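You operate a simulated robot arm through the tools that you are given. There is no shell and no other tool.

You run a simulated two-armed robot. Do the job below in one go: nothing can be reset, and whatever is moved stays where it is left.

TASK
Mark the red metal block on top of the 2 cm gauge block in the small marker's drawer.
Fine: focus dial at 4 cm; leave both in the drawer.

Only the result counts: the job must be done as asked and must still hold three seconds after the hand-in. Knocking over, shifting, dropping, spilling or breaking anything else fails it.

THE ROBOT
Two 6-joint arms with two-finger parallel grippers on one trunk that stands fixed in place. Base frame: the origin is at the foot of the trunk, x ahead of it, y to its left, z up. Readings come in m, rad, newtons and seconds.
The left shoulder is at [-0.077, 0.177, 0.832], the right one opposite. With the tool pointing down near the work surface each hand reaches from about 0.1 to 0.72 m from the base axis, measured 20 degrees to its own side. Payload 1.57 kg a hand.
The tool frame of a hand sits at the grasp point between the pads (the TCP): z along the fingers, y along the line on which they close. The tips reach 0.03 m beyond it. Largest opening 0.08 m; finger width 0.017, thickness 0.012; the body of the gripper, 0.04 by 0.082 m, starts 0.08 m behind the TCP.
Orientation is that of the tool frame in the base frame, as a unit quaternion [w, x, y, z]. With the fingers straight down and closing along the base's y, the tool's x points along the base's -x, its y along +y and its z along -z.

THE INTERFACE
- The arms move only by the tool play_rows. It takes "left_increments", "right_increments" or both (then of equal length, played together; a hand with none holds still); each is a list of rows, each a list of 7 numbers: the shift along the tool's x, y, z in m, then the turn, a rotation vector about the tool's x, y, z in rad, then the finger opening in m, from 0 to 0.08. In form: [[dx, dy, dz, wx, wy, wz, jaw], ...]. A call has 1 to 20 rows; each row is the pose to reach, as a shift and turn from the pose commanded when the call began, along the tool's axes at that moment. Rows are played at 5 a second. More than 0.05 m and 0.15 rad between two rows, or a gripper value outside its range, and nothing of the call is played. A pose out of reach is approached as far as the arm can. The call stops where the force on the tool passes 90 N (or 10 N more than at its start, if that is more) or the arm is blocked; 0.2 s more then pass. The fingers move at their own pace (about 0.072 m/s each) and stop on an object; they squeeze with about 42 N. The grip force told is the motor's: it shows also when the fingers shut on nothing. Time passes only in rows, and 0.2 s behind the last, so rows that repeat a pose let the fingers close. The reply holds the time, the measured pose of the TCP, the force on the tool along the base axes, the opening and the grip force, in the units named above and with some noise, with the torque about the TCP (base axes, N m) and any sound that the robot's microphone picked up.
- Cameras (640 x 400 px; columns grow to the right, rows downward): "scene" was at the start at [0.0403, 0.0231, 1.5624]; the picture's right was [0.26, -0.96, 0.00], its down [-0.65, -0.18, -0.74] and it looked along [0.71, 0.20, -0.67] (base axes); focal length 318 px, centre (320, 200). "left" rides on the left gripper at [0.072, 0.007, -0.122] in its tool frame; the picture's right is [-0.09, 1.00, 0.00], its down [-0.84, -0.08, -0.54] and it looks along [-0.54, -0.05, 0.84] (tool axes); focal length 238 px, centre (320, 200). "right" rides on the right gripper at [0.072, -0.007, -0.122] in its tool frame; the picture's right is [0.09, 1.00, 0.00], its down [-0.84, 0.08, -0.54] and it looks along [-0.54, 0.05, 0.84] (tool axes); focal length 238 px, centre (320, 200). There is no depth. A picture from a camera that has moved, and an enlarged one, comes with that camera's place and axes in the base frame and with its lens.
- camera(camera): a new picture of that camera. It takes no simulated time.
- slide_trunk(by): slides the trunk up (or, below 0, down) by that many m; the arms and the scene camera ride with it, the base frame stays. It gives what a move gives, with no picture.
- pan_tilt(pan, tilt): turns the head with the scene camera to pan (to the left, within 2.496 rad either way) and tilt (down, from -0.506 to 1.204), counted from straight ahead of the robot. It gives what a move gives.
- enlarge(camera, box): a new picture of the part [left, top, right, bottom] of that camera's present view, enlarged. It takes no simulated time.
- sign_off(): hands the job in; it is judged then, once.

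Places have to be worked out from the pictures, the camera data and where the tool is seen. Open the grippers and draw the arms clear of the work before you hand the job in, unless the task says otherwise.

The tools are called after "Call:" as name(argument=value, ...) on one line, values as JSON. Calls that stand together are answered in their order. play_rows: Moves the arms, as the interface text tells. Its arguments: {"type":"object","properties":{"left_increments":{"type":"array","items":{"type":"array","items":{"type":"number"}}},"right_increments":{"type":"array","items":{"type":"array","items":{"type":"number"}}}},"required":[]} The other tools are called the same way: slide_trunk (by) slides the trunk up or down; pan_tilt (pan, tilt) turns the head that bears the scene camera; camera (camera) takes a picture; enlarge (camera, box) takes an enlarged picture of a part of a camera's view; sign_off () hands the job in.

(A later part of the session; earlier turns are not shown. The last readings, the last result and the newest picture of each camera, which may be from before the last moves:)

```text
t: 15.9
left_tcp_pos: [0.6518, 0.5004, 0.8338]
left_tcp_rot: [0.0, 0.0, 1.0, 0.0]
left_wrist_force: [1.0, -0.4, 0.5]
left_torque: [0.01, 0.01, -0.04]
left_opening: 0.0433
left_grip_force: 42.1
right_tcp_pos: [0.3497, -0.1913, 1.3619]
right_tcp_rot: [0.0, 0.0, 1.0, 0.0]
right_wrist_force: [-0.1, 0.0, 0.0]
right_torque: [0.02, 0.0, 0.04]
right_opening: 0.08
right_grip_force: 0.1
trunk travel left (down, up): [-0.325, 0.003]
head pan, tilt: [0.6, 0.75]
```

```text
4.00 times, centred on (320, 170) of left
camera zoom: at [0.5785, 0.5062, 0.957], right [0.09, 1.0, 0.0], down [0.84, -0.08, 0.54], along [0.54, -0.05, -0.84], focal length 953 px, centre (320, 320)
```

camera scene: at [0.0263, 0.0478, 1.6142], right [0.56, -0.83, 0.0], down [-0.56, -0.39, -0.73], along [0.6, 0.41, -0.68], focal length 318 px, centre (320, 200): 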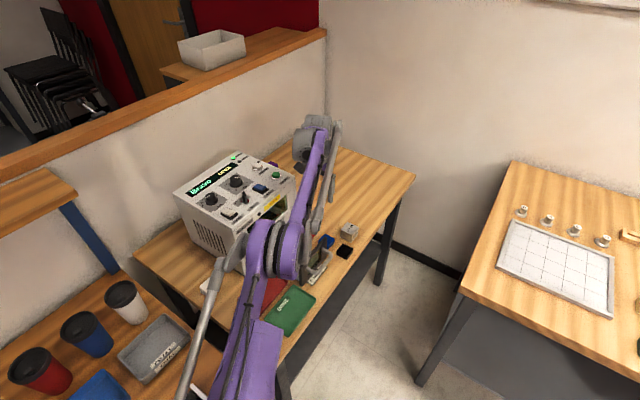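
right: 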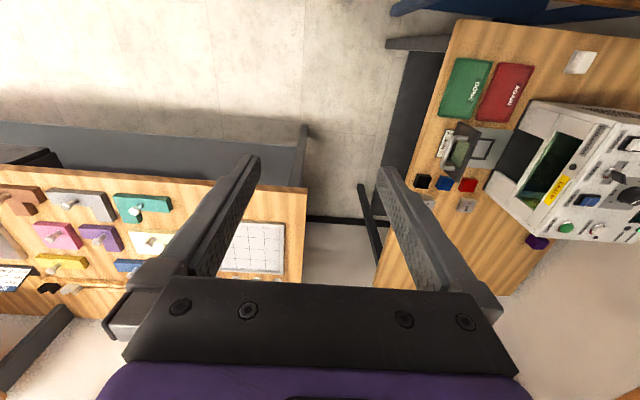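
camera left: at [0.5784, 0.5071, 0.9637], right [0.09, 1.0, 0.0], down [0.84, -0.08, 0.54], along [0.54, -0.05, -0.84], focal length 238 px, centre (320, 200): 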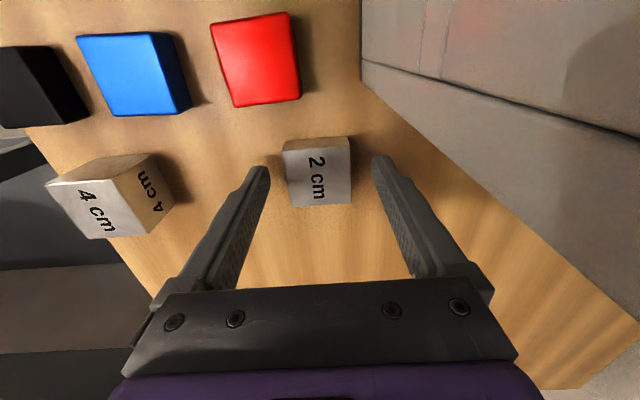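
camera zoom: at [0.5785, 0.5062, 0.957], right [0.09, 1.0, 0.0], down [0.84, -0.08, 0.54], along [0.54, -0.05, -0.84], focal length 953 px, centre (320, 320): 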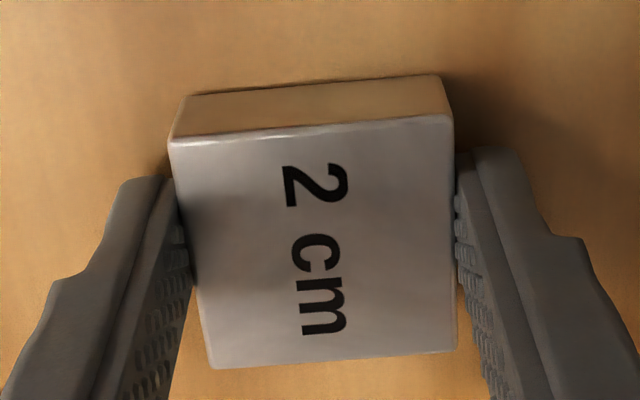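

The gauge is held (opening 0.0433 m, 42 N). I lift it to z≈0.95, move −y away from the machine, then over the drawer square.

Call:
play_rows(left_increments=[[0, 0, -0.02, 0, 0, 0, 0.02], [0, 0, -0.05, 0, 0, 0, 0.02], [0, 0, -0.085, 0, 0, 0, 0.02], [0, 0, -0.12, 0, 0, 0, 0.02], [0, -0.03, -0.125, 0, 0, 0, 0.02], [0.01, -0.06, -0.125, 0, 0, 0, 0.02], [0.045, -0.06, -0.125, 0, 0, 0, 0.02], [0.085, -0.06, -0.125, 0, 0, 0, 0.02], [0.125, -0.06, -0.125, 0, 0, 0, 0.02], [0.16, -0.055, -0.125, 0, 0, 0, 0.02], [0.183, -0.05, -0.125, 0, 0, 0, 0.02], [0.183, -0.05, -0.125, 0, 0, 0, 0.02]])

Call:
camera(camera="left")

Call:
camera(camera="scene")

```text
t: 18.5
left_tcp_pos: [0.4702, 0.451, 0.9585]
left_tcp_rot: [0.0, 0.0, 1.0, 0.0]
left_wrist_force: [-0.3, -0.3, 0.2]
left_torque: [0.01, 0.02, 0.01]
left_opening: 0.0199
left_grip_force: 0.1
right_tcp_pos: [0.3509, -0.1908, 1.3608]
right_tcp_rot: [0.001, 0.0, 1.0, 0.0]
right_wrist_force: [0.4, 0.9, 0.7]
right_torque: [0.02, 0.02, 0.0]
right_opening: 0.0801
right_grip_force: 0.1
trunk travel left (down, up): [-0.325, 0.003]
head pan, tilt: [0.6, 0.75]
```

```text
taken
camera left: at [0.396, 0.4564, 1.0821], right [0.09, 1.0, 0.0], down [0.84, -0.08, 0.54], along [0.54, -0.05, -0.84], focal length 238 px, centre (320, 200)
```

left: 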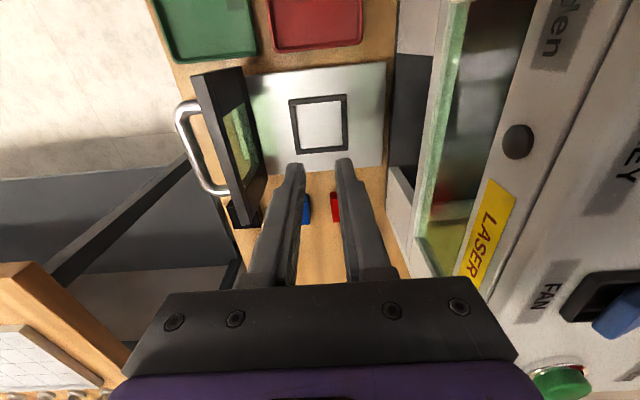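

```text
taken
camera scene: at [0.0262, 0.0479, 1.6142], right [0.56, -0.83, 0.0], down [-0.56, -0.39, -0.73], along [0.6, 0.41, -0.68], focal length 318 px, centre (320, 200)
```

scene: 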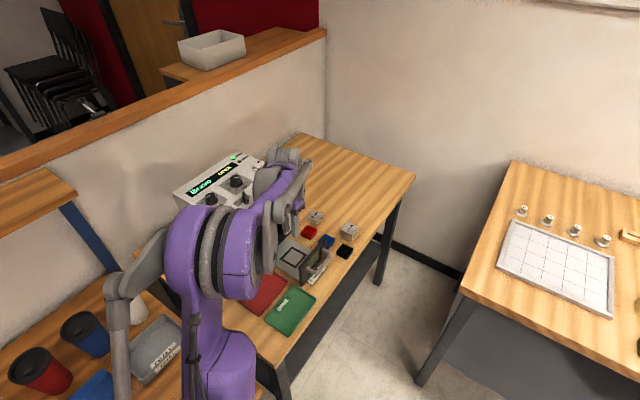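

The gauge slipped out during the lift (opening 0.02, no grip). I look at where it is now.

Call:
enlarge(camera="scene", box=[260, 190, 380, 290])

Call:
enlarge(camera="left", box=[240, 50, 400, 170])

```text
4.00 times, centred on (320, 240) of scene
camera zoom: at [0.0262, 0.0479, 1.6142], right [0.56, -0.83, 0.0], down [-0.56, -0.39, -0.73], along [0.6, 0.41, -0.68], focal length 1272 px, centre (320, 40)
```

zoom: 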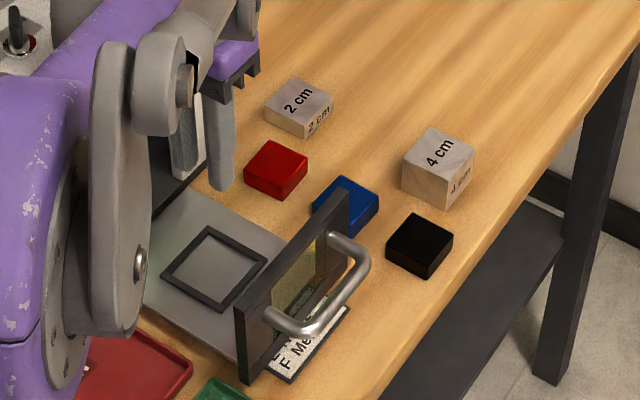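

```text
3.33 times, centred on (320, 110) of left
camera zoom: at [0.396, 0.4564, 1.0821], right [0.09, 1.0, 0.0], down [0.84, -0.08, 0.54], along [0.54, -0.05, -0.84], focal length 794 px, centre (320, 500)
```

zoom: 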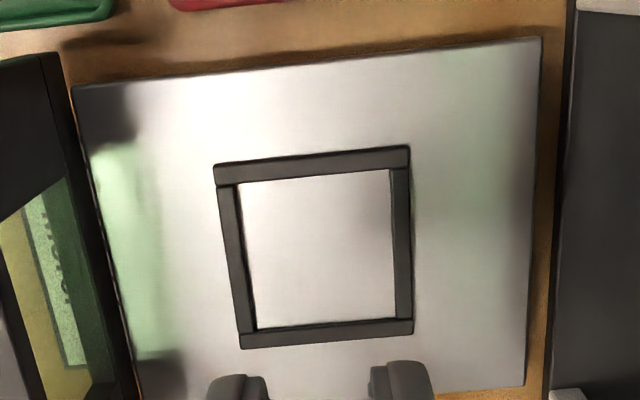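

The gauge still sits at its original place, so it slipped right at the start of the lift; nothing else moved. I go back above it with open fingers and will grip deeper, harder and lift slower.

Call:
play_rows(left_increments=[[-0.02, -0.008, 0, 0, 0, 0, 0.07], [-0.06, -0.01, 0, 0, 0, 0, 0.07], [-0.1, -0.01, 0, 0, 0, 0, 0.07], [-0.14, -0.01, 0, 0, 0, 0, 0.07], [-0.175, -0.01, 0, 0, 0, 0, 0.07], [-0.182, 0.02, 0, 0, 0, 0, 0.07], [-0.182, 0.05, 0, 0, 0, 0, 0.07], [-0.182, 0.05, 0.03, 0, 0, 0, 0.07], [-0.182, 0.05, 0.06, 0, 0, 0, 0.07], [-0.182, 0.05, 0.09, 0, 0, 0, 0.07], [-0.182, 0.05, 0.105, 0, 0, 0, 0.07], [-0.182, 0.05, 0.105, 0, 0, 0, 0.07]])

Call:
camera(camera="left")

Call:
enlarge(camera="left", box=[240, 120, 400, 220])

```text
t: 21.1
left_tcp_pos: [0.6507, 0.5009, 0.8545]
left_tcp_rot: [-0.001, 0.0, 1.0, 0.0]
left_wrist_force: [0.1, -0.2, 0.6]
left_torque: [0.01, 0.01, 0.0]
left_opening: 0.0701
left_grip_force: 0.0
right_tcp_pos: [0.3492, -0.1915, 1.3607]
right_tcp_rot: [0.0, 0.0, 1.0, -0.001]
right_wrist_force: [0.7, 0.6, 1.0]
right_torque: [-0.03, -0.03, 0.0]
right_opening: 0.0799
right_grip_force: 0.1
trunk travel left (down, up): [-0.325, 0.003]
head pan, tilt: [0.6, 0.75]
```

```text
taken
camera left: at [0.577, 0.5064, 0.9764], right [0.09, 1.0, 0.0], down [0.84, -0.08, 0.54], along [0.54, -0.05, -0.84], focal length 238 px, centre (320, 200)
```

left: 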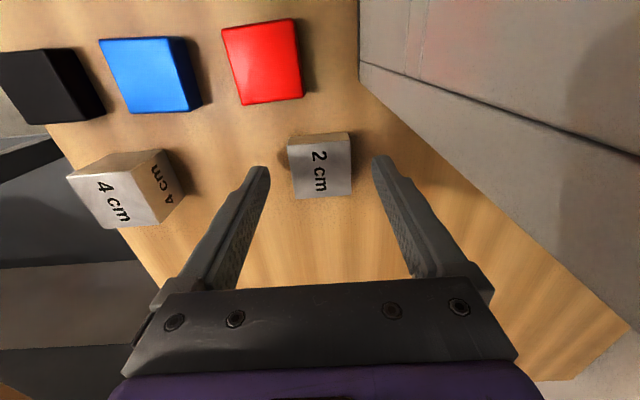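

```text
4.00 times, centred on (320, 170) of left
camera zoom: at [0.577, 0.5064, 0.9764], right [0.09, 1.0, 0.0], down [0.84, -0.08, 0.54], along [0.54, -0.05, -0.84], focal length 953 px, centre (320, 320)
```

zoom: 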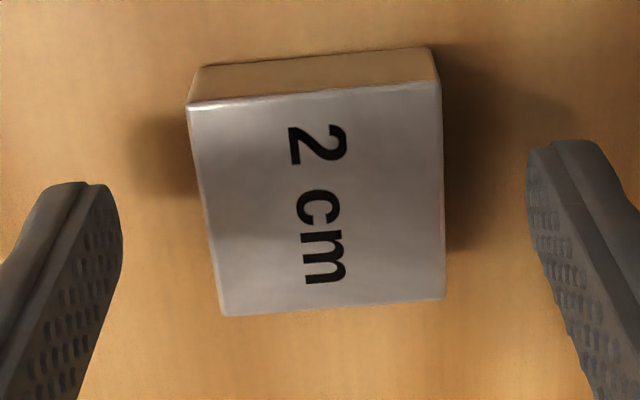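

The gauge is upright, unrotated and centred between the fingers. I descend to tips ≈2 mm above the table.

Call:
play_rows(left_increments=[[0, 0, 0.01, 0, 0, 0, 0.07], [0, 0, 0.018, 0, 0, 0, 0.07], [0, 0, 0.022, 0, 0, 0, 0.07], [0, 0, 0.023, 0, 0, 0, 0.07], [0, 0, 0.023, 0, 0, 0, 0.07]])

```text
t: 22.3
left_tcp_pos: [0.6508, 0.5011, 0.8312]
left_tcp_rot: [0.0, 0.0, 1.0, 0.0]
left_wrist_force: [0.8, -1.1, -0.4]
left_torque: [0.01, 0.02, -0.03]
left_opening: 0.0698
left_grip_force: 0.1
right_tcp_pos: [0.3505, -0.1899, 1.3606]
right_tcp_rot: [0.0, 0.0, 1.0, 0.0]
right_wrist_force: [-0.1, 0.5, -1.0]
right_torque: [0.02, 0.02, 0.01]
right_opening: 0.0799
right_grip_force: 0.0
trunk travel left (down, up): [-0.325, 0.003]
head pan, tilt: [0.6, 0.75]
```

Call:
play_rows(left_increments=[[0, 0, 0.001, 0, 0, 0, 0.07], [0, 0, 0.002, 0, 0, 0, 0.07], [0, 0, 0.002, 0, 0, 0, 0.07]])

```text
t: 23.1
left_tcp_pos: [0.6508, 0.5011, 0.8297]
left_tcp_rot: [0.0, 0.0, 1.0, 0.0]
left_wrist_force: [-0.2, 1.2, 4.8]
left_torque: [-0.22, -0.01, 0.0]
left_opening: 0.0694
left_grip_force: 0.0
right_tcp_pos: [0.3493, -0.191, 1.3614]
right_tcp_rot: [0.0, 0.0, 1.0, 0.0]
right_wrist_force: [0.4, 0.5, 0.3]
right_torque: [0.0, -0.01, 0.01]
right_opening: 0.08
right_grip_force: 0.1
trunk travel left (down, up): [-0.325, 0.003]
head pan, tilt: [0.6, 0.75]
```

Table contact found at TCP z≈0.830, so the table is at z≈0.80. I back off 1 mm and close fully on the gauge, then lift only 1 cm slowly and check.

Call:
play_rows(left_increments=[[0, 0, -0.0015, 0, 0, 0, 0.07], [0, 0, -0.0015, 0, 0, 0, 0.03], [0, 0, -0.0015, 0, 0, 0, 0.0], [0, 0, -0.0015, 0, 0, 0, 0.0], [0, 0, -0.0015, 0, 0, 0, 0.0], [0, 0, -0.0015, 0, 0, 0, 0.0]])

Call:
enlarge(camera="left", box=[240, 120, 400, 220])

```text
t: 24.5
left_tcp_pos: [0.652, 0.5007, 0.83]
left_tcp_rot: [0.0, 0.0, 1.0, 0.0]
left_wrist_force: [-0.7, -0.6, 0.0]
left_torque: [-0.02, 0.02, 0.01]
left_opening: 0.0432
left_grip_force: 41.9
right_tcp_pos: [0.3504, -0.1904, 1.361]
right_tcp_rot: [0.0, 0.0, 1.0, -0.001]
right_wrist_force: [-0.2, 0.2, -0.7]
right_torque: [0.0, 0.01, 0.0]
right_opening: 0.08
right_grip_force: 0.2
trunk travel left (down, up): [-0.325, 0.003]
head pan, tilt: [0.6, 0.75]
```

```text
4.00 times, centred on (320, 170) of left
camera zoom: at [0.5776, 0.5062, 0.9535], right [0.09, 1.0, 0.0], down [0.84, -0.08, 0.54], along [0.54, -0.05, -0.84], focal length 953 px, centre (320, 320)
```

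zoom: 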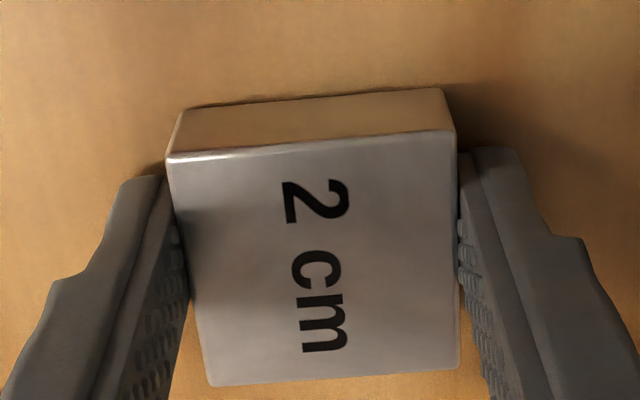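

Now a slow lift of 1.5 cm to test the hold.

Call:
play_rows(left_increments=[[0, 0, -0.002, 0, 0, 0, 0.0], [0, 0, -0.004, 0, 0, 0, 0.0], [0, 0, -0.006, 0, 0, 0, 0.0], [0, 0, -0.008, 0, 0, 0, 0.0], [0, 0, -0.01, 0, 0, 0, 0.0], [0, 0, -0.012, 0, 0, 0, 0.0]])

Call:
enlarge(camera="left", box=[240, 120, 400, 220])

```text
t: 25.9
left_tcp_pos: [0.6517, 0.4995, 0.8433]
left_tcp_rot: [0.0, 0.0, 1.0, 0.0]
left_wrist_force: [-0.8, 0.0, -1.0]
left_torque: [-0.02, 0.02, 0.01]
left_opening: 0.043
left_grip_force: 42.0
right_tcp_pos: [0.3502, -0.1912, 1.3605]
right_tcp_rot: [0.0, 0.0, 1.0, 0.0]
right_wrist_force: [0.2, -0.6, 0.0]
right_torque: [-0.01, 0.02, -0.01]
right_opening: 0.0798
right_grip_force: 0.0
trunk travel left (down, up): [-0.325, 0.003]
head pan, tilt: [0.6, 0.75]
```

```text
4.00 times, centred on (320, 170) of left
camera zoom: at [0.5776, 0.506, 0.9653], right [0.09, 1.0, 0.0], down [0.84, -0.08, 0.54], along [0.54, -0.05, -0.84], focal length 953 px, centre (320, 320)
```

zoom: 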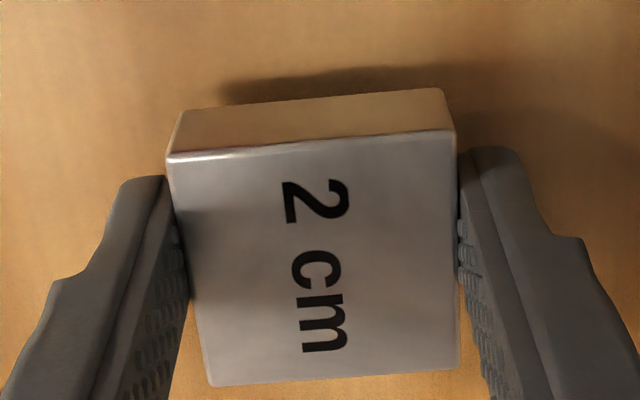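

It holds now (lifted 13 mm, opening 0.043). I continue slowly up to z≈0.94 and then −y away from the machine.

Call:
play_rows(left_increments=[[0, 0, -0.006, 0, 0, 0, 0.0], [0, 0, -0.014, 0, 0, 0, 0.0], [0, 0, -0.024, 0, 0, 0, 0.0], [0, 0, -0.035, 0, 0, 0, 0.0], [0, 0, -0.047, 0, 0, 0, 0.0], [0, 0, -0.06, 0, 0, 0, 0.0], [0, 0, -0.072, 0, 0, 0, 0.0], [0, 0, -0.084, 0, 0, 0, 0.0], [0, 0, -0.094, 0, 0, 0, 0.0], [0, 0, -0.1, 0, 0, 0, 0.0], [0, -0.005, -0.1, 0, 0, 0, 0.0], [0, -0.015, -0.1, 0, 0, 0, 0.0], [0, -0.028, -0.1, 0, 0, 0, 0.0], [0, -0.042, -0.1, 0, 0, 0, 0.0], [0, -0.054, -0.1, 0, 0, 0, 0.0], [0, -0.06, -0.1, 0, 0, 0, 0.0]])

Call:
enlarge(camera="left", box=[240, 120, 400, 220])

```text
t: 29.3
left_tcp_pos: [0.6507, 0.4407, 0.9426]
left_tcp_rot: [0.0, 0.0, 1.0, 0.0]
left_wrist_force: [-0.2, 0.5, -1.7]
left_torque: [-0.03, -0.03, -0.02]
left_opening: 0.0432
left_grip_force: 41.7
right_tcp_pos: [0.3502, -0.1914, 1.3615]
right_tcp_rot: [0.0, -0.001, 1.0, 0.001]
right_wrist_force: [-0.2, 0.6, 0.1]
right_torque: [0.01, 0.02, 0.02]
right_opening: 0.0798
right_grip_force: 0.0
trunk travel left (down, up): [-0.325, 0.003]
head pan, tilt: [0.6, 0.75]
```

```text
4.00 times, centred on (320, 170) of left
camera zoom: at [0.5779, 0.4458, 1.0658], right [0.09, 1.0, 0.0], down [0.84, -0.08, 0.54], along [0.54, -0.05, -0.84], focal length 953 px, centre (320, 320)
```

zoom: 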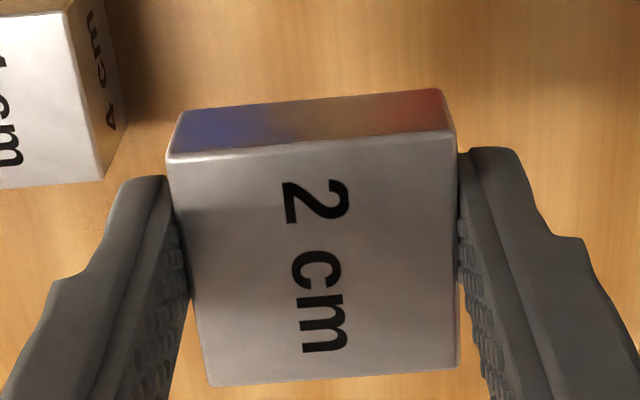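

Held firmly. Now slowly along −x to above the drawer square (inner centre ≈(0.4715, 0.4496)).

Call:
play_rows(left_increments=[[0.005, 0, 0, 0, 0, 0, 0.0], [0.015, 0, 0, 0, 0, 0, 0.0], [0.028, 0, 0, 0, 0, 0, 0.0], [0.043, 0, 0, 0, 0, 0, 0.0], [0.059, 0, 0, 0, 0, 0, 0.0], [0.075, 0, 0, 0, 0, 0, 0.0], [0.091, 0, 0, 0, 0, 0, 0.0], [0.107, 0, 0, 0, 0, 0, 0.0], [0.123, 0.001, 0, 0, 0, 0, 0.0], [0.139, 0.003, 0, 0, 0, 0, 0.0], [0.153, 0.005, 0, 0, 0, 0, 0.0], [0.166, 0.007, 0, 0, 0, 0, 0.0], [0.175, 0.009, 0, 0, 0, 0, 0.0], [0.18, 0.0095, 0, 0, 0, 0, 0.0], [0.18, 0.0095, 0, 0, 0, 0, 0.0]])

Call:
camera(camera="left")

Call:
enlarge(camera="left", box=[240, 80, 400, 220])

```text
t: 32.5
left_tcp_pos: [0.4707, 0.4503, 0.9428]
left_tcp_rot: [0.0, 0.0, 1.0, 0.0]
left_wrist_force: [-0.3, 0.5, -0.7]
left_torque: [-0.04, 0.03, 0.02]
left_opening: 0.0431
left_grip_force: 41.7
right_tcp_pos: [0.3494, -0.1909, 1.36]
right_tcp_rot: [0.0, 0.0, 1.0, 0.0]
right_wrist_force: [0.2, -0.2, 0.0]
right_torque: [0.01, -0.02, 0.04]
right_opening: 0.0799
right_grip_force: 0.0
trunk travel left (down, up): [-0.325, 0.003]
head pan, tilt: [0.6, 0.75]
```

```text
taken
camera left: at [0.3976, 0.4561, 1.0656], right [0.09, 1.0, 0.0], down [0.84, -0.08, 0.54], along [0.54, -0.05, -0.84], focal length 238 px, centre (320, 200)
```

left: 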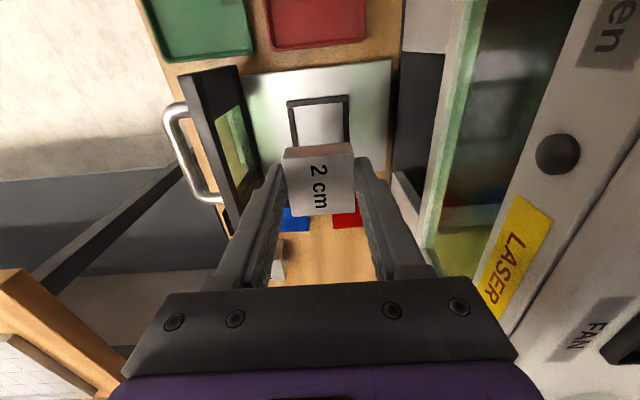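

```text
2.86 times, centred on (320, 150) of left
camera zoom: at [0.3976, 0.4561, 1.0656], right [0.09, 1.0, 0.0], down [0.84, -0.08, 0.54], along [0.54, -0.05, -0.84], focal length 681 px, centre (320, 343)
```

zoom: 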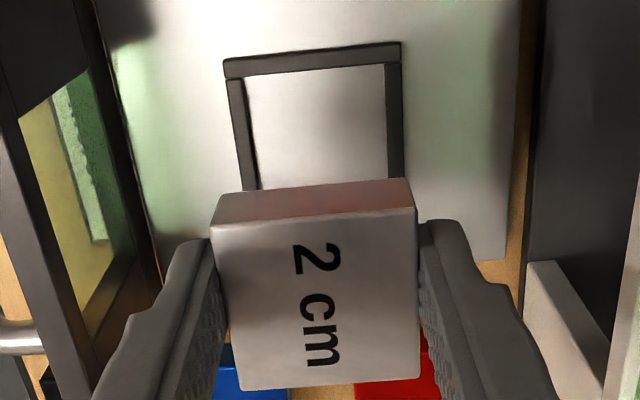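

Block is over the square; the square's centre is ≈(0.473, 0.4495). I shift +1.5 mm in x and descend slowly to about 1 cm above the plate.

Call:
play_rows(left_increments=[[-0.0015, -0.0005, 0.008, 0, 0, 0, 0.0], [-0.0015, -0.0005, 0.02, 0, 0, 0, 0.0], [-0.0015, -0.0005, 0.034, 0, 0, 0, 0.0], [-0.0015, -0.0005, 0.048, 0, 0, 0, 0.0], [-0.0015, -0.0005, 0.062, 0, 0, 0, 0.0], [-0.0015, -0.0005, 0.075, 0, 0, 0, 0.0], [-0.0015, -0.0005, 0.086, 0, 0, 0, 0.0], [-0.0015, -0.0005, 0.094, 0, 0, 0, 0.0], [-0.0015, -0.0005, 0.098, 0, 0, 0, 0.0], [-0.0015, -0.0005, 0.098, 0, 0, 0, 0.0]])

Call:
enlarge(camera="left", box=[220, 80, 420, 230])

Call:
enlarge(camera="scene", box=[240, 190, 360, 290])

```text
t: 34.7
left_tcp_pos: [0.4724, 0.4497, 0.8527]
left_tcp_rot: [0.004, -0.001, 1.0, 0.003]
left_wrist_force: [10.0, 4.3, 67.8]
left_torque: [-1.59, -0.03, -0.1]
left_opening: 0.0427
left_grip_force: 41.9
right_tcp_pos: [0.3458, -0.1955, 1.3625]
right_tcp_rot: [0.002, 0.0, 1.0, 0.002]
right_wrist_force: [-0.8, 0.2, -0.2]
right_torque: [0.02, 0.01, 0.02]
right_opening: 0.0802
right_grip_force: 0.0
trunk travel left (down, up): [-0.325, 0.003]
head pan, tilt: [0.6, 0.75]
stopped in row 10 (left hand): the force on the tool passed its limit at 93 N (the readings are from after the stop); the commanded pose is now the measured one
```

```text
2.67 times, centred on (320, 155) of left
camera zoom: at [0.3979, 0.4547, 0.9752], right [0.09, 1.0, 0.01], down [0.83, -0.08, 0.55], along [0.55, -0.04, -0.84], focal length 636 px, centre (320, 320)
```

zoom: 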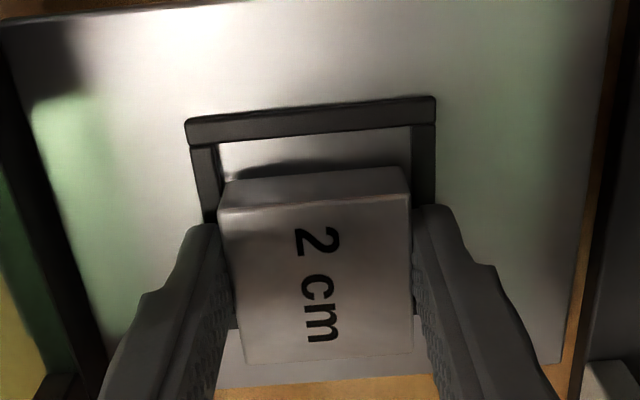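

```text
4.00 times, centred on (300, 240) of scene
camera zoom: at [0.0209, 0.0431, 1.6146], right [0.56, -0.83, 0.0], down [-0.56, -0.38, -0.73], along [0.61, 0.42, -0.68], focal length 1272 px, centre (400, 40)
```

zoom: 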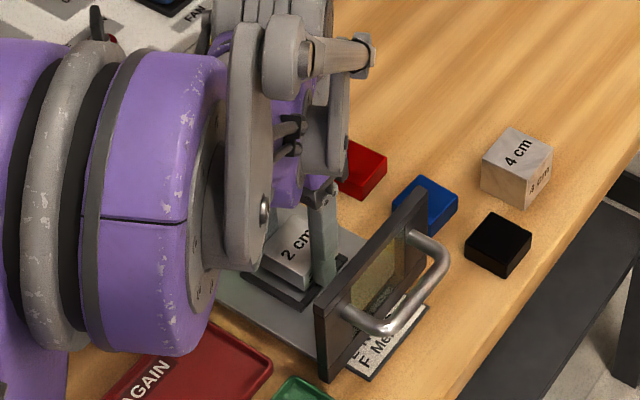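

The fingertips/block met the raised fence around the square at tip z≈0.823 – the plate is higher than I assumed. I back straight up 2 cm and look again.

Call:
play_rows(left_increments=[[0, 0, -0.005, 0, 0, 0, 0.0], [0, 0, -0.012, 0, 0, 0, 0.0], [0, 0, -0.02, 0, 0, 0, 0.0], [0, 0, -0.02, 0, 0, 0, 0.0]])

Call:
enlarge(camera="left", box=[220, 80, 420, 230])

Call:
enlarge(camera="scene", box=[240, 190, 360, 290])

```text
t: 35.7
left_tcp_pos: [0.4731, 0.4527, 0.8654]
left_tcp_rot: [0.001, -0.001, 1.0, 0.0]
left_wrist_force: [0.2, 0.5, -0.8]
left_torque: [-0.01, 0.0, 0.01]
left_opening: 0.0431
left_grip_force: 41.7
right_tcp_pos: [0.3505, -0.1904, 1.3611]
right_tcp_rot: [0.0, 0.0, 1.0, 0.001]
right_wrist_force: [0.0, 0.2, 0.2]
right_torque: [-0.02, -0.02, 0.06]
right_opening: 0.0801
right_grip_force: 0.0
trunk travel left (down, up): [-0.325, 0.003]
head pan, tilt: [0.6, 0.75]
```

```text
2.67 times, centred on (320, 155) of left
camera zoom: at [0.3995, 0.4574, 0.9891], right [0.09, 1.0, 0.0], down [0.84, -0.08, 0.54], along [0.54, -0.05, -0.84], focal length 636 px, centre (320, 320)
```

zoom: 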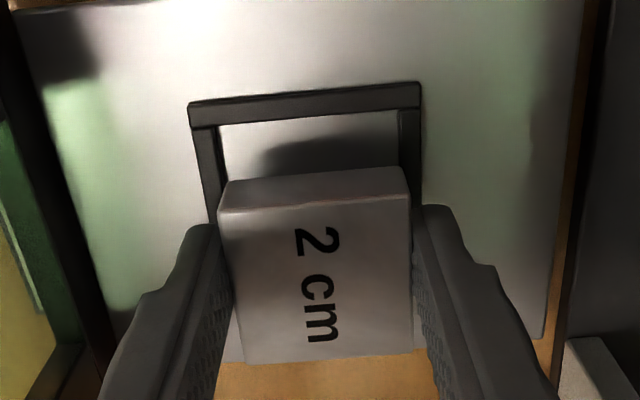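

```text
4.00 times, centred on (300, 240) of scene
camera zoom: at [0.0263, 0.0485, 1.6141], right [0.56, -0.83, 0.0], down [-0.56, -0.39, -0.73], along [0.6, 0.41, -0.68], focal length 1272 px, centre (400, 40)
```

zoom: 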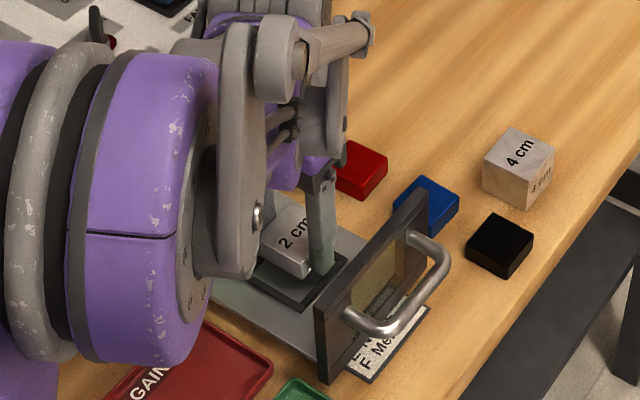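

Triangulating the fence gives top z≈0.823, inner opening ≈4.65 cm, centred ≈(0.4676, 0.450) in camera terms, while the held block is at ≈(0.474, 0.451). I shift −6.7 mm in x, −1 mm in y, lower 5 mm and check.

Call:
play_rows(left_increments=[[0.003, -0.0005, 0, 0, 0, 0, 0.0], [0.0067, -0.001, 0, 0, 0, 0, 0.0], [0.0067, -0.001, 0.003, 0, 0, 0, 0.0], [0.0067, -0.001, 0.005, 0, 0, 0, 0.0], [0.0067, -0.001, 0.005, 0, 0, 0, 0.0]])

Call:
enlarge(camera="left", box=[220, 80, 420, 230])

Call:
enlarge(camera="scene", box=[270, 220, 340, 280])

```text
t: 36.9
left_tcp_pos: [0.4672, 0.4504, 0.8624]
left_tcp_rot: [0.0, -0.001, 1.0, 0.001]
left_wrist_force: [-0.2, -1.0, -0.8]
left_torque: [0.05, 0.04, -0.01]
left_opening: 0.0431
left_grip_force: 41.8
right_tcp_pos: [0.351, -0.191, 1.3609]
right_tcp_rot: [0.0, -0.001, 1.0, 0.0]
right_wrist_force: [-0.2, 0.1, 0.6]
right_torque: [0.02, 0.01, 0.0]
right_opening: 0.08
right_grip_force: 0.0
trunk travel left (down, up): [-0.325, 0.003]
head pan, tilt: [0.6, 0.75]
```

```text
2.67 times, centred on (320, 155) of left
camera zoom: at [0.393, 0.4557, 0.9848], right [0.09, 1.0, 0.0], down [0.84, -0.08, 0.54], along [0.54, -0.05, -0.84], focal length 636 px, centre (320, 320)
```

zoom: 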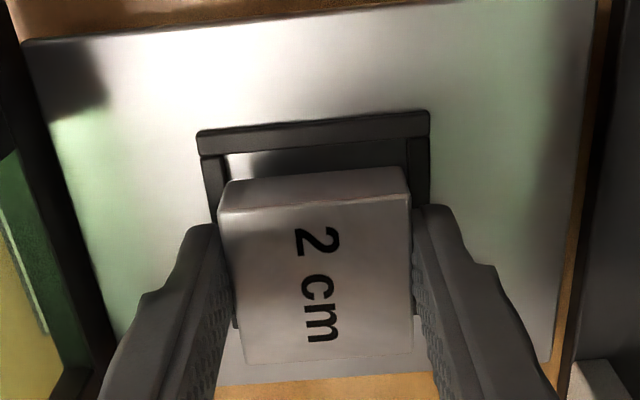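

```text
6.67 times, centred on (305, 250) of scene
camera zoom: at [0.026, 0.0478, 1.6142], right [0.56, -0.83, 0.0], down [-0.56, -0.39, -0.73], along [0.6, 0.41, -0.68], focal length 2119 px, centre (420, -133)
```

zoom: 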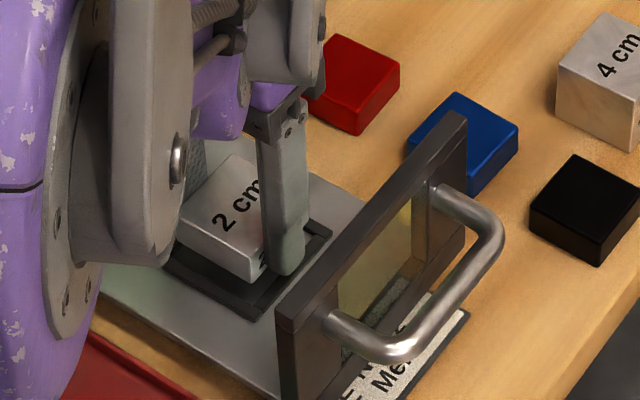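

I enlarge strongly to compare the block's bottom edge with the fence's inner edge.

Call:
enlarge(camera="left", box=[280, 115, 380, 165])

```text
6.40 times, centred on (330, 140) of left
camera zoom: at [0.393, 0.4557, 0.9848], right [0.09, 1.0, 0.0], down [0.84, -0.08, 0.54], along [0.54, -0.05, -0.84], focal length 1525 px, centre (256, 584)
```

zoom: 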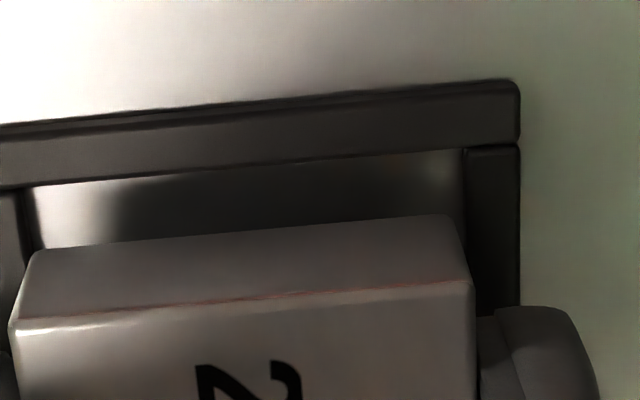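

Relative to the fence the block must go 2.4 mm more toward −x and 0.9 mm toward +y; then I lower by 6 mm and look again.

Call:
play_rows(left_increments=[[0.0024, 0.0009, 0, 0, 0, 0, 0.0], [0.0024, 0.0009, 0.003, 0, 0, 0, 0.0], [0.0024, 0.0009, 0.006, 0, 0, 0, 0.0], [0.0024, 0.0009, 0.006, 0, 0, 0, 0.0]])

Call:
enlarge(camera="left", box=[270, 115, 390, 175])

```text
t: 37.9
left_tcp_pos: [0.4639, 0.4515, 0.8564]
left_tcp_rot: [0.0, -0.001, 1.0, 0.001]
left_wrist_force: [0.6, -0.3, -1.0]
left_torque: [0.02, -0.03, 0.01]
left_opening: 0.043
left_grip_force: 41.9
right_tcp_pos: [0.3491, -0.1908, 1.3604]
right_tcp_rot: [0.0, 0.0, 1.0, 0.0]
right_wrist_force: [-1.0, -0.4, -0.4]
right_torque: [0.02, -0.02, 0.01]
right_opening: 0.0799
right_grip_force: 0.1
trunk travel left (down, up): [-0.325, 0.003]
head pan, tilt: [0.6, 0.75]
```

```text
5.33 times, centred on (330, 145) of left
camera zoom: at [0.3905, 0.4566, 0.979], right [0.09, 1.0, 0.0], down [0.84, -0.08, 0.54], along [0.54, -0.05, -0.84], focal length 1271 px, centre (267, 493)
```

zoom: 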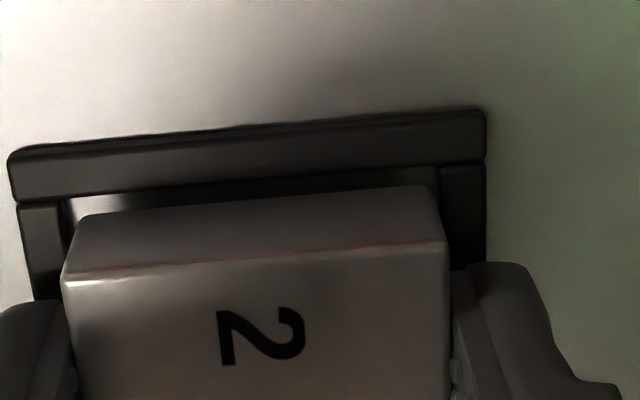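

The block is now centred within the fence to within ≈0.5 mm. I lower in 1 mm steps and watch the force.

Call:
play_rows(left_increments=[[0, 0.0003, 0.001, 0, 0, 0, 0.0], [0, 0.0003, 0.002, 0, 0, 0, 0.0], [0, 0.0003, 0.003, 0, 0, 0, 0.0], [0, 0.0003, 0.003, 0, 0, 0, 0.0]])

```text
t: 38.9
left_tcp_pos: [0.465, 0.4528, 0.8539]
left_tcp_rot: [0.001, -0.001, 1.0, 0.001]
left_wrist_force: [-0.2, 0.0, -1.6]
left_torque: [0.02, 0.0, 0.02]
left_opening: 0.043
left_grip_force: 42.5
right_tcp_pos: [0.3502, -0.1907, 1.3611]
right_tcp_rot: [0.0, 0.0, 1.0, 0.0]
right_wrist_force: [0.2, 0.4, -0.4]
right_torque: [0.01, 0.01, -0.02]
right_opening: 0.0799
right_grip_force: 0.1
trunk travel left (down, up): [-0.325, 0.003]
head pan, tilt: [0.6, 0.75]
```

Call:
play_rows(left_increments=[[0, 0, 0.001, 0, 0, 0, 0.0], [0, 0, 0.002, 0, 0, 0, 0.0], [0, 0, 0.002, 0, 0, 0, 0.0]])

Call:
enlarge(camera="left", box=[270, 115, 390, 175])

```text
t: 39.7
left_tcp_pos: [0.4637, 0.4512, 0.8546]
left_tcp_rot: [0.002, -0.001, 1.0, 0.001]
left_wrist_force: [5.0, 3.2, 25.9]
left_torque: [-0.64, 0.03, -0.03]
left_opening: 0.0431
left_grip_force: 42.6
right_tcp_pos: [0.3485, -0.192, 1.3627]
right_tcp_rot: [0.0, 0.001, 1.0, 0.002]
right_wrist_force: [0.5, 1.2, 0.6]
right_torque: [-0.01, 0.0, -0.05]
right_opening: 0.0799
right_grip_force: 0.1
trunk travel left (down, up): [-0.325, 0.003]
head pan, tilt: [0.6, 0.75]
```

```text
5.33 times, centred on (330, 145) of left
camera zoom: at [0.39, 0.4564, 0.9755], right [0.09, 1.0, 0.0], down [0.83, -0.08, 0.55], along [0.54, -0.05, -0.84], focal length 1271 px, centre (267, 493)
```

zoom: 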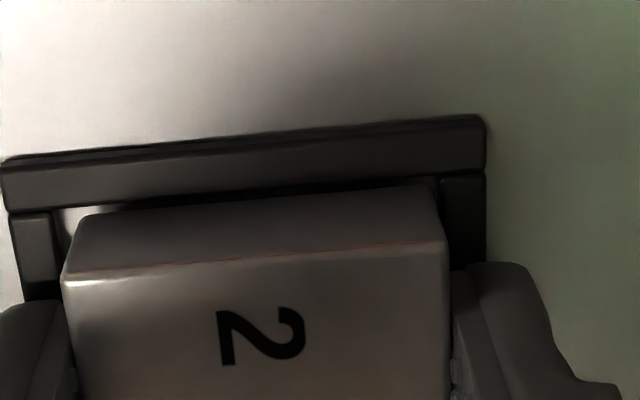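

Fingers rest on the fence (26 N) with the block's bottom just inside the opening and centred. I relieve the load by 1.5 mm and open the fingers a little to let the block settle.

Call:
play_rows(left_increments=[[0, 0, -0.0015, 0, 0, 0, 0.0], [0, 0, -0.0015, 0, 0, 0, 0.044], [0, 0, -0.0015, 0, 0, 0, 0.047], [0, 0, -0.0015, 0, 0, 0, 0.05], [0, 0, -0.0015, 0, 0, 0, 0.05]])

Call:
enlarge(camera="left", box=[250, 105, 390, 215])

```text
t: 40.9
left_tcp_pos: [0.4629, 0.452, 0.8518]
left_tcp_rot: [0.001, -0.001, 1.0, 0.002]
left_wrist_force: [2.4, 4.8, 11.9]
left_torque: [-0.19, 0.03, 0.02]
left_opening: 0.046
left_grip_force: 0.1
right_tcp_pos: [0.3493, -0.1912, 1.361]
right_tcp_rot: [0.0, 0.0, 1.0, -0.001]
right_wrist_force: [0.0, 0.0, 0.0]
right_torque: [0.0, -0.02, -0.02]
right_opening: 0.0799
right_grip_force: 0.1
trunk travel left (down, up): [-0.325, 0.003]
head pan, tilt: [0.6, 0.75]
```

```text
3.64 times, centred on (320, 160) of left
camera zoom: at [0.3897, 0.4571, 0.9757], right [0.09, 1.0, 0.0], down [0.84, -0.08, 0.54], along [0.54, -0.05, -0.84], focal length 867 px, centre (320, 346)
```

zoom: 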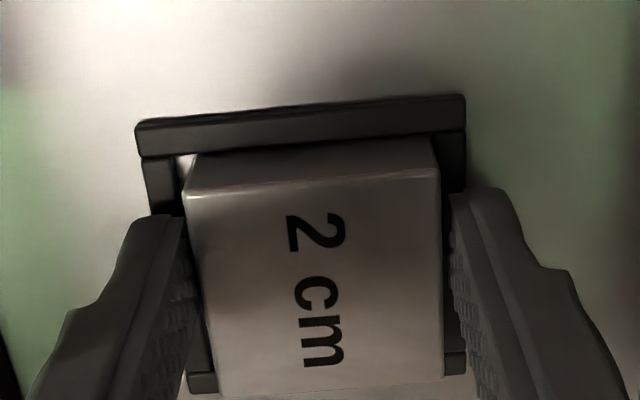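

The block has dropped into the fence. I raise slightly more to unload the fingers and then open fully.

Call:
play_rows(left_increments=[[0, 0, -0.002, 0, 0, 0, 0.05], [0, 0, -0.004, 0, 0, 0, 0.055], [0, 0, -0.004, 0, 0, 0, 0.07], [0, 0, -0.004, 0, 0, 0, 0.075], [0, 0, -0.004, 0, 0, 0, 0.075]])

Call:
enlarge(camera="left", box=[250, 105, 390, 215])

```text
t: 42.1
left_tcp_pos: [0.4642, 0.451, 0.8571]
left_tcp_rot: [0.001, -0.002, 1.0, 0.001]
left_wrist_force: [1.1, -0.9, 0.0]
left_torque: [0.02, 0.01, 0.01]
left_opening: 0.0746
left_grip_force: 0.1
right_tcp_pos: [0.3498, -0.1911, 1.3616]
right_tcp_rot: [0.0, 0.0, 1.0, 0.0]
right_wrist_force: [-0.6, -0.2, -0.1]
right_torque: [0.02, -0.03, 0.0]
right_opening: 0.0802
right_grip_force: 0.1
trunk travel left (down, up): [-0.325, 0.003]
head pan, tilt: [0.6, 0.75]
```

```text
3.64 times, centred on (320, 160) of left
camera zoom: at [0.3905, 0.4571, 0.9796], right [0.09, 1.0, 0.0], down [0.84, -0.08, 0.54], along [0.54, -0.05, -0.84], focal length 867 px, centre (320, 346)
```

zoom: 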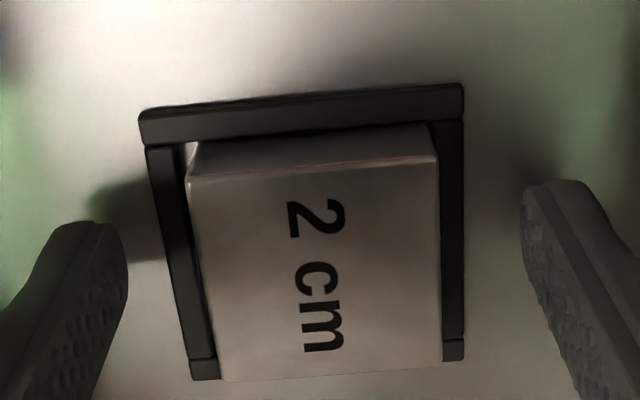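

The gauge appears seated in the fence (top ≈0.837). I raise the hand clear and check from above and from the scene camera.

Call:
play_rows(left_increments=[[0, 0, -0.02, 0, 0, 0, 0.075], [0, 0, -0.05, 0, 0, 0, 0.075], [0, 0, -0.09, 0, 0, 0, 0.075], [0, -0.01, -0.1, 0, 0, 0, 0.075], [-0.03, -0.01, -0.1, 0, 0, 0, 0.075], [-0.07, -0.01, -0.1, 0, 0, 0, 0.075], [-0.07, -0.01, -0.1, 0, 0, 0, 0.075]])

Call:
camera(camera="left")

Call:
enlarge(camera="left", box=[240, 0, 380, 110])

Call:
enlarge(camera="scene", box=[260, 210, 360, 290])

```text
t: 43.7
left_tcp_pos: [0.5336, 0.4406, 0.9571]
left_tcp_rot: [0.003, -0.001, 1.0, 0.0]
left_wrist_force: [-0.7, -0.1, -0.1]
left_torque: [0.02, -0.03, 0.01]
left_opening: 0.075
left_grip_force: 0.0
right_tcp_pos: [0.3497, -0.1917, 1.3618]
right_tcp_rot: [0.0, 0.0, 1.0, 0.0]
right_wrist_force: [0.2, 0.3, 0.3]
right_torque: [0.01, -0.04, 0.0]
right_opening: 0.08
right_grip_force: 0.0
trunk travel left (down, up): [-0.325, 0.003]
head pan, tilt: [0.6, 0.75]
```

```text
taken
camera left: at [0.46, 0.4465, 1.08], right [0.09, 1.0, 0.0], down [0.84, -0.08, 0.54], along [0.54, -0.05, -0.84], focal length 238 px, centre (320, 200)
```

left: 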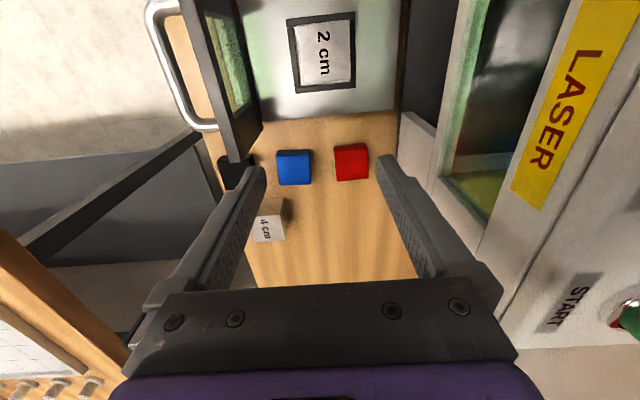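

```text
3.64 times, centred on (310, 55) of left
camera zoom: at [0.46, 0.4465, 1.08], right [0.09, 1.0, 0.0], down [0.84, -0.08, 0.54], along [0.54, -0.05, -0.84], focal length 867 px, centre (356, 727)
```

zoom: 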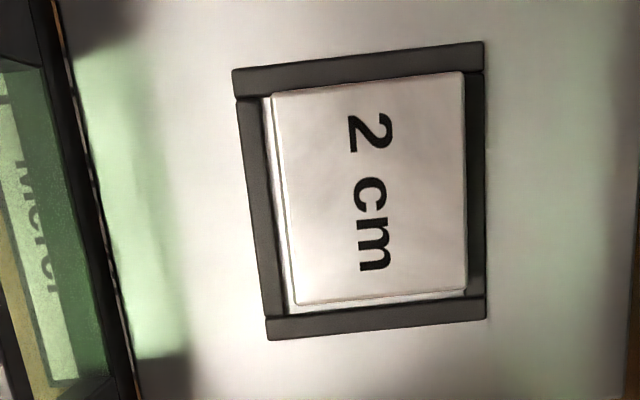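

```text
5.00 times, centred on (310, 250) of scene
camera zoom: at [0.025, 0.0477, 1.6142], right [0.56, -0.83, 0.0], down [-0.56, -0.39, -0.73], along [0.6, 0.41, -0.68], focal length 1589 px, centre (370, -50)
```

zoom: 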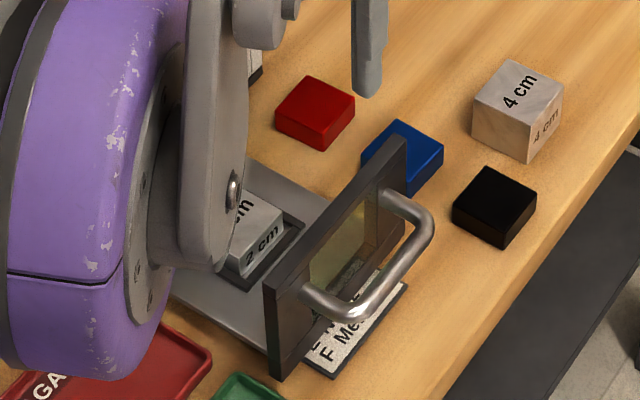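

The gauge is properly seated in the fence. Next the red block at ≈(0.58, 0.474): I move above it with the fingers at 55 mm opening and check alignment.

Call:
play_rows(left_increments=[[-0.025, 0.015, 0, 0, 0, 0, 0.055], [-0.0475, 0.033, 0.01, 0, 0, 0, 0.055], [-0.0475, 0.033, 0.03, 0, 0, 0, 0.055], [-0.0475, 0.033, 0.055, 0, 0, 0, 0.055], [-0.0475, 0.033, 0.055, 0, 0, 0, 0.055]])

Call:
camera(camera="left")

Call:
enlarge(camera="left", box=[240, 110, 400, 220])

```text
t: 44.9
left_tcp_pos: [0.5824, 0.4745, 0.9024]
left_tcp_rot: [0.002, 0.0, 1.0, 0.0]
left_wrist_force: [0.5, 0.1, 0.3]
left_torque: [-0.04, 0.01, 0.01]
left_opening: 0.0551
left_grip_force: 0.0
right_tcp_pos: [0.3489, -0.1912, 1.3608]
right_tcp_rot: [0.0, -0.001, 1.0, 0.0]
right_wrist_force: [-0.5, -0.6, 0.0]
right_torque: [0.02, -0.01, 0.01]
right_opening: 0.0799
right_grip_force: 0.0
trunk travel left (down, up): [-0.325, 0.003]
head pan, tilt: [0.6, 0.75]
```

```text
taken
camera left: at [0.5084, 0.4799, 1.0253], right [0.09, 1.0, 0.0], down [0.84, -0.08, 0.54], along [0.54, -0.05, -0.84], focal length 238 px, centre (320, 200)
```

left: 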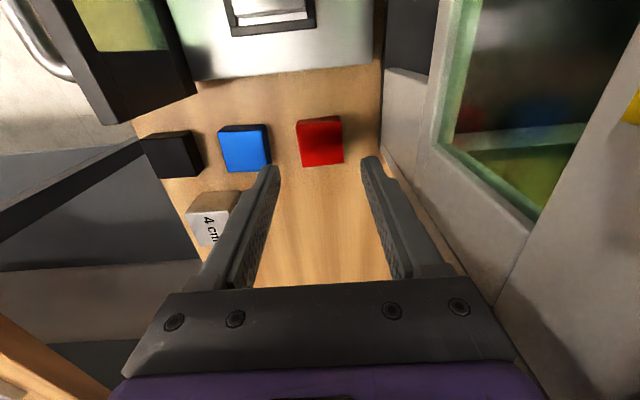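

```text
3.64 times, centred on (320, 165) of left
camera zoom: at [0.5084, 0.4799, 1.0253], right [0.09, 1.0, 0.0], down [0.84, -0.08, 0.54], along [0.54, -0.05, -0.84], focal length 867 px, centre (320, 327)
```

zoom: 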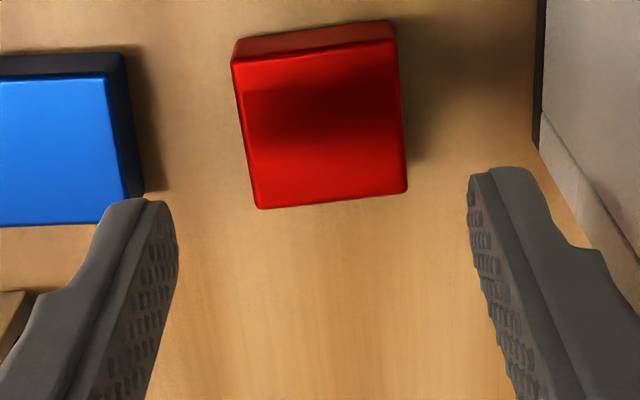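

The red block is centred between the fingers at ≈(0.5813, 0.474). I descend straight down to just above the table.

Call:
play_rows(left_increments=[[0.0005, 0, 0.02, 0, 0, 0, 0.055], [0.0005, 0, 0.04, 0, 0, 0, 0.055], [0.0005, 0, 0.055, 0, 0, 0, 0.055], [0.0005, 0, 0.064, 0, 0, 0, 0.055], [0.0005, 0, 0.069, 0, 0, 0, 0.055], [0.0005, 0, 0.069, 0, 0, 0, 0.055]])

Call:
enlarge(camera="left", box=[220, 110, 420, 240])

```text
t: 46.3
left_tcp_pos: [0.5809, 0.4756, 0.8331]
left_tcp_rot: [0.002, -0.001, 1.0, 0.001]
left_wrist_force: [0.7, -0.1, -0.2]
left_torque: [-0.03, -0.02, -0.03]
left_opening: 0.055
left_grip_force: 0.0
right_tcp_pos: [0.3502, -0.1905, 1.3607]
right_tcp_rot: [0.0, 0.0, 1.0, 0.0]
right_wrist_force: [-0.5, 0.7, 0.2]
right_torque: [-0.03, 0.05, 0.01]
right_opening: 0.0801
right_grip_force: 0.0
trunk travel left (down, up): [-0.325, 0.003]
head pan, tilt: [0.6, 0.75]
```

```text
3.08 times, centred on (320, 175) of left
camera zoom: at [0.5078, 0.4807, 0.9559], right [0.09, 1.0, 0.0], down [0.84, -0.08, 0.54], along [0.54, -0.05, -0.84], focal length 733 px, centre (320, 277)
```

zoom: 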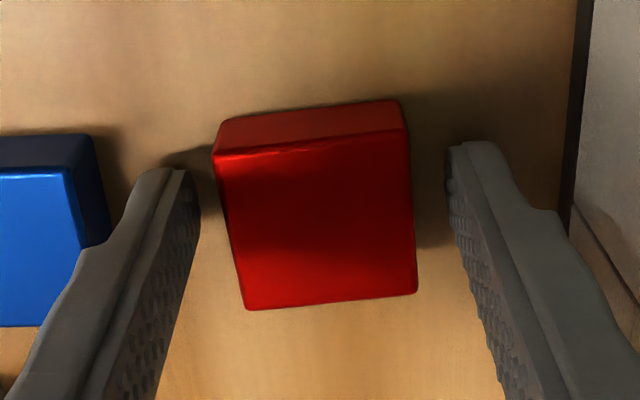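

Straddled cleanly with clearance to the blue block. I lower another 1.5 mm and close fully.

Call:
play_rows(left_increments=[[0, 0, 0.0015, 0, 0, 0, 0.055], [0, 0, 0.0015, 0, 0, 0, 0.045], [0, 0, 0.0015, 0, 0, 0, 0.03], [0, 0, 0.0015, 0, 0, 0, 0.0], [0, 0, 0.0015, 0, 0, 0, 0.0], [0, 0, 0.0015, 0, 0, 0, 0.0]])

Call:
enlarge(camera="left", box=[220, 110, 420, 240])

```text
t: 47.7
left_tcp_pos: [0.5816, 0.4751, 0.8317]
left_tcp_rot: [0.001, -0.001, 1.0, 0.001]
left_wrist_force: [0.5, -0.1, 1.3]
left_torque: [-0.01, -0.01, 0.01]
left_opening: 0.039
left_grip_force: 42.1
right_tcp_pos: [0.3496, -0.1914, 1.3617]
right_tcp_rot: [0.0, 0.0, 1.0, 0.0]
right_wrist_force: [0.0, 0.0, -0.2]
right_torque: [0.0, -0.02, -0.04]
right_opening: 0.0802
right_grip_force: 0.1
trunk travel left (down, up): [-0.325, 0.003]
head pan, tilt: [0.6, 0.75]
```

```text
3.08 times, centred on (320, 175) of left
camera zoom: at [0.5077, 0.4805, 0.9544], right [0.09, 1.0, 0.0], down [0.84, -0.08, 0.54], along [0.54, -0.05, -0.84], focal length 733 px, centre (320, 277)
```

zoom: 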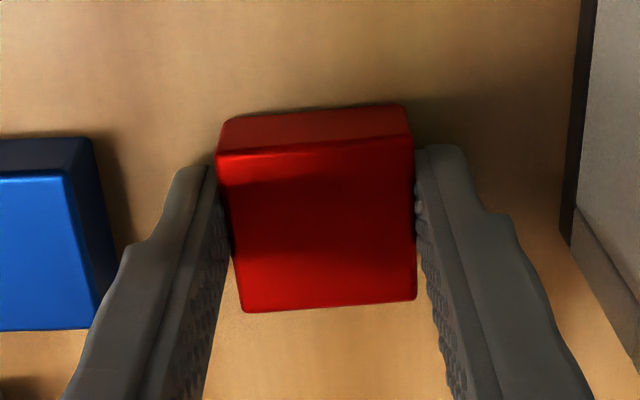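

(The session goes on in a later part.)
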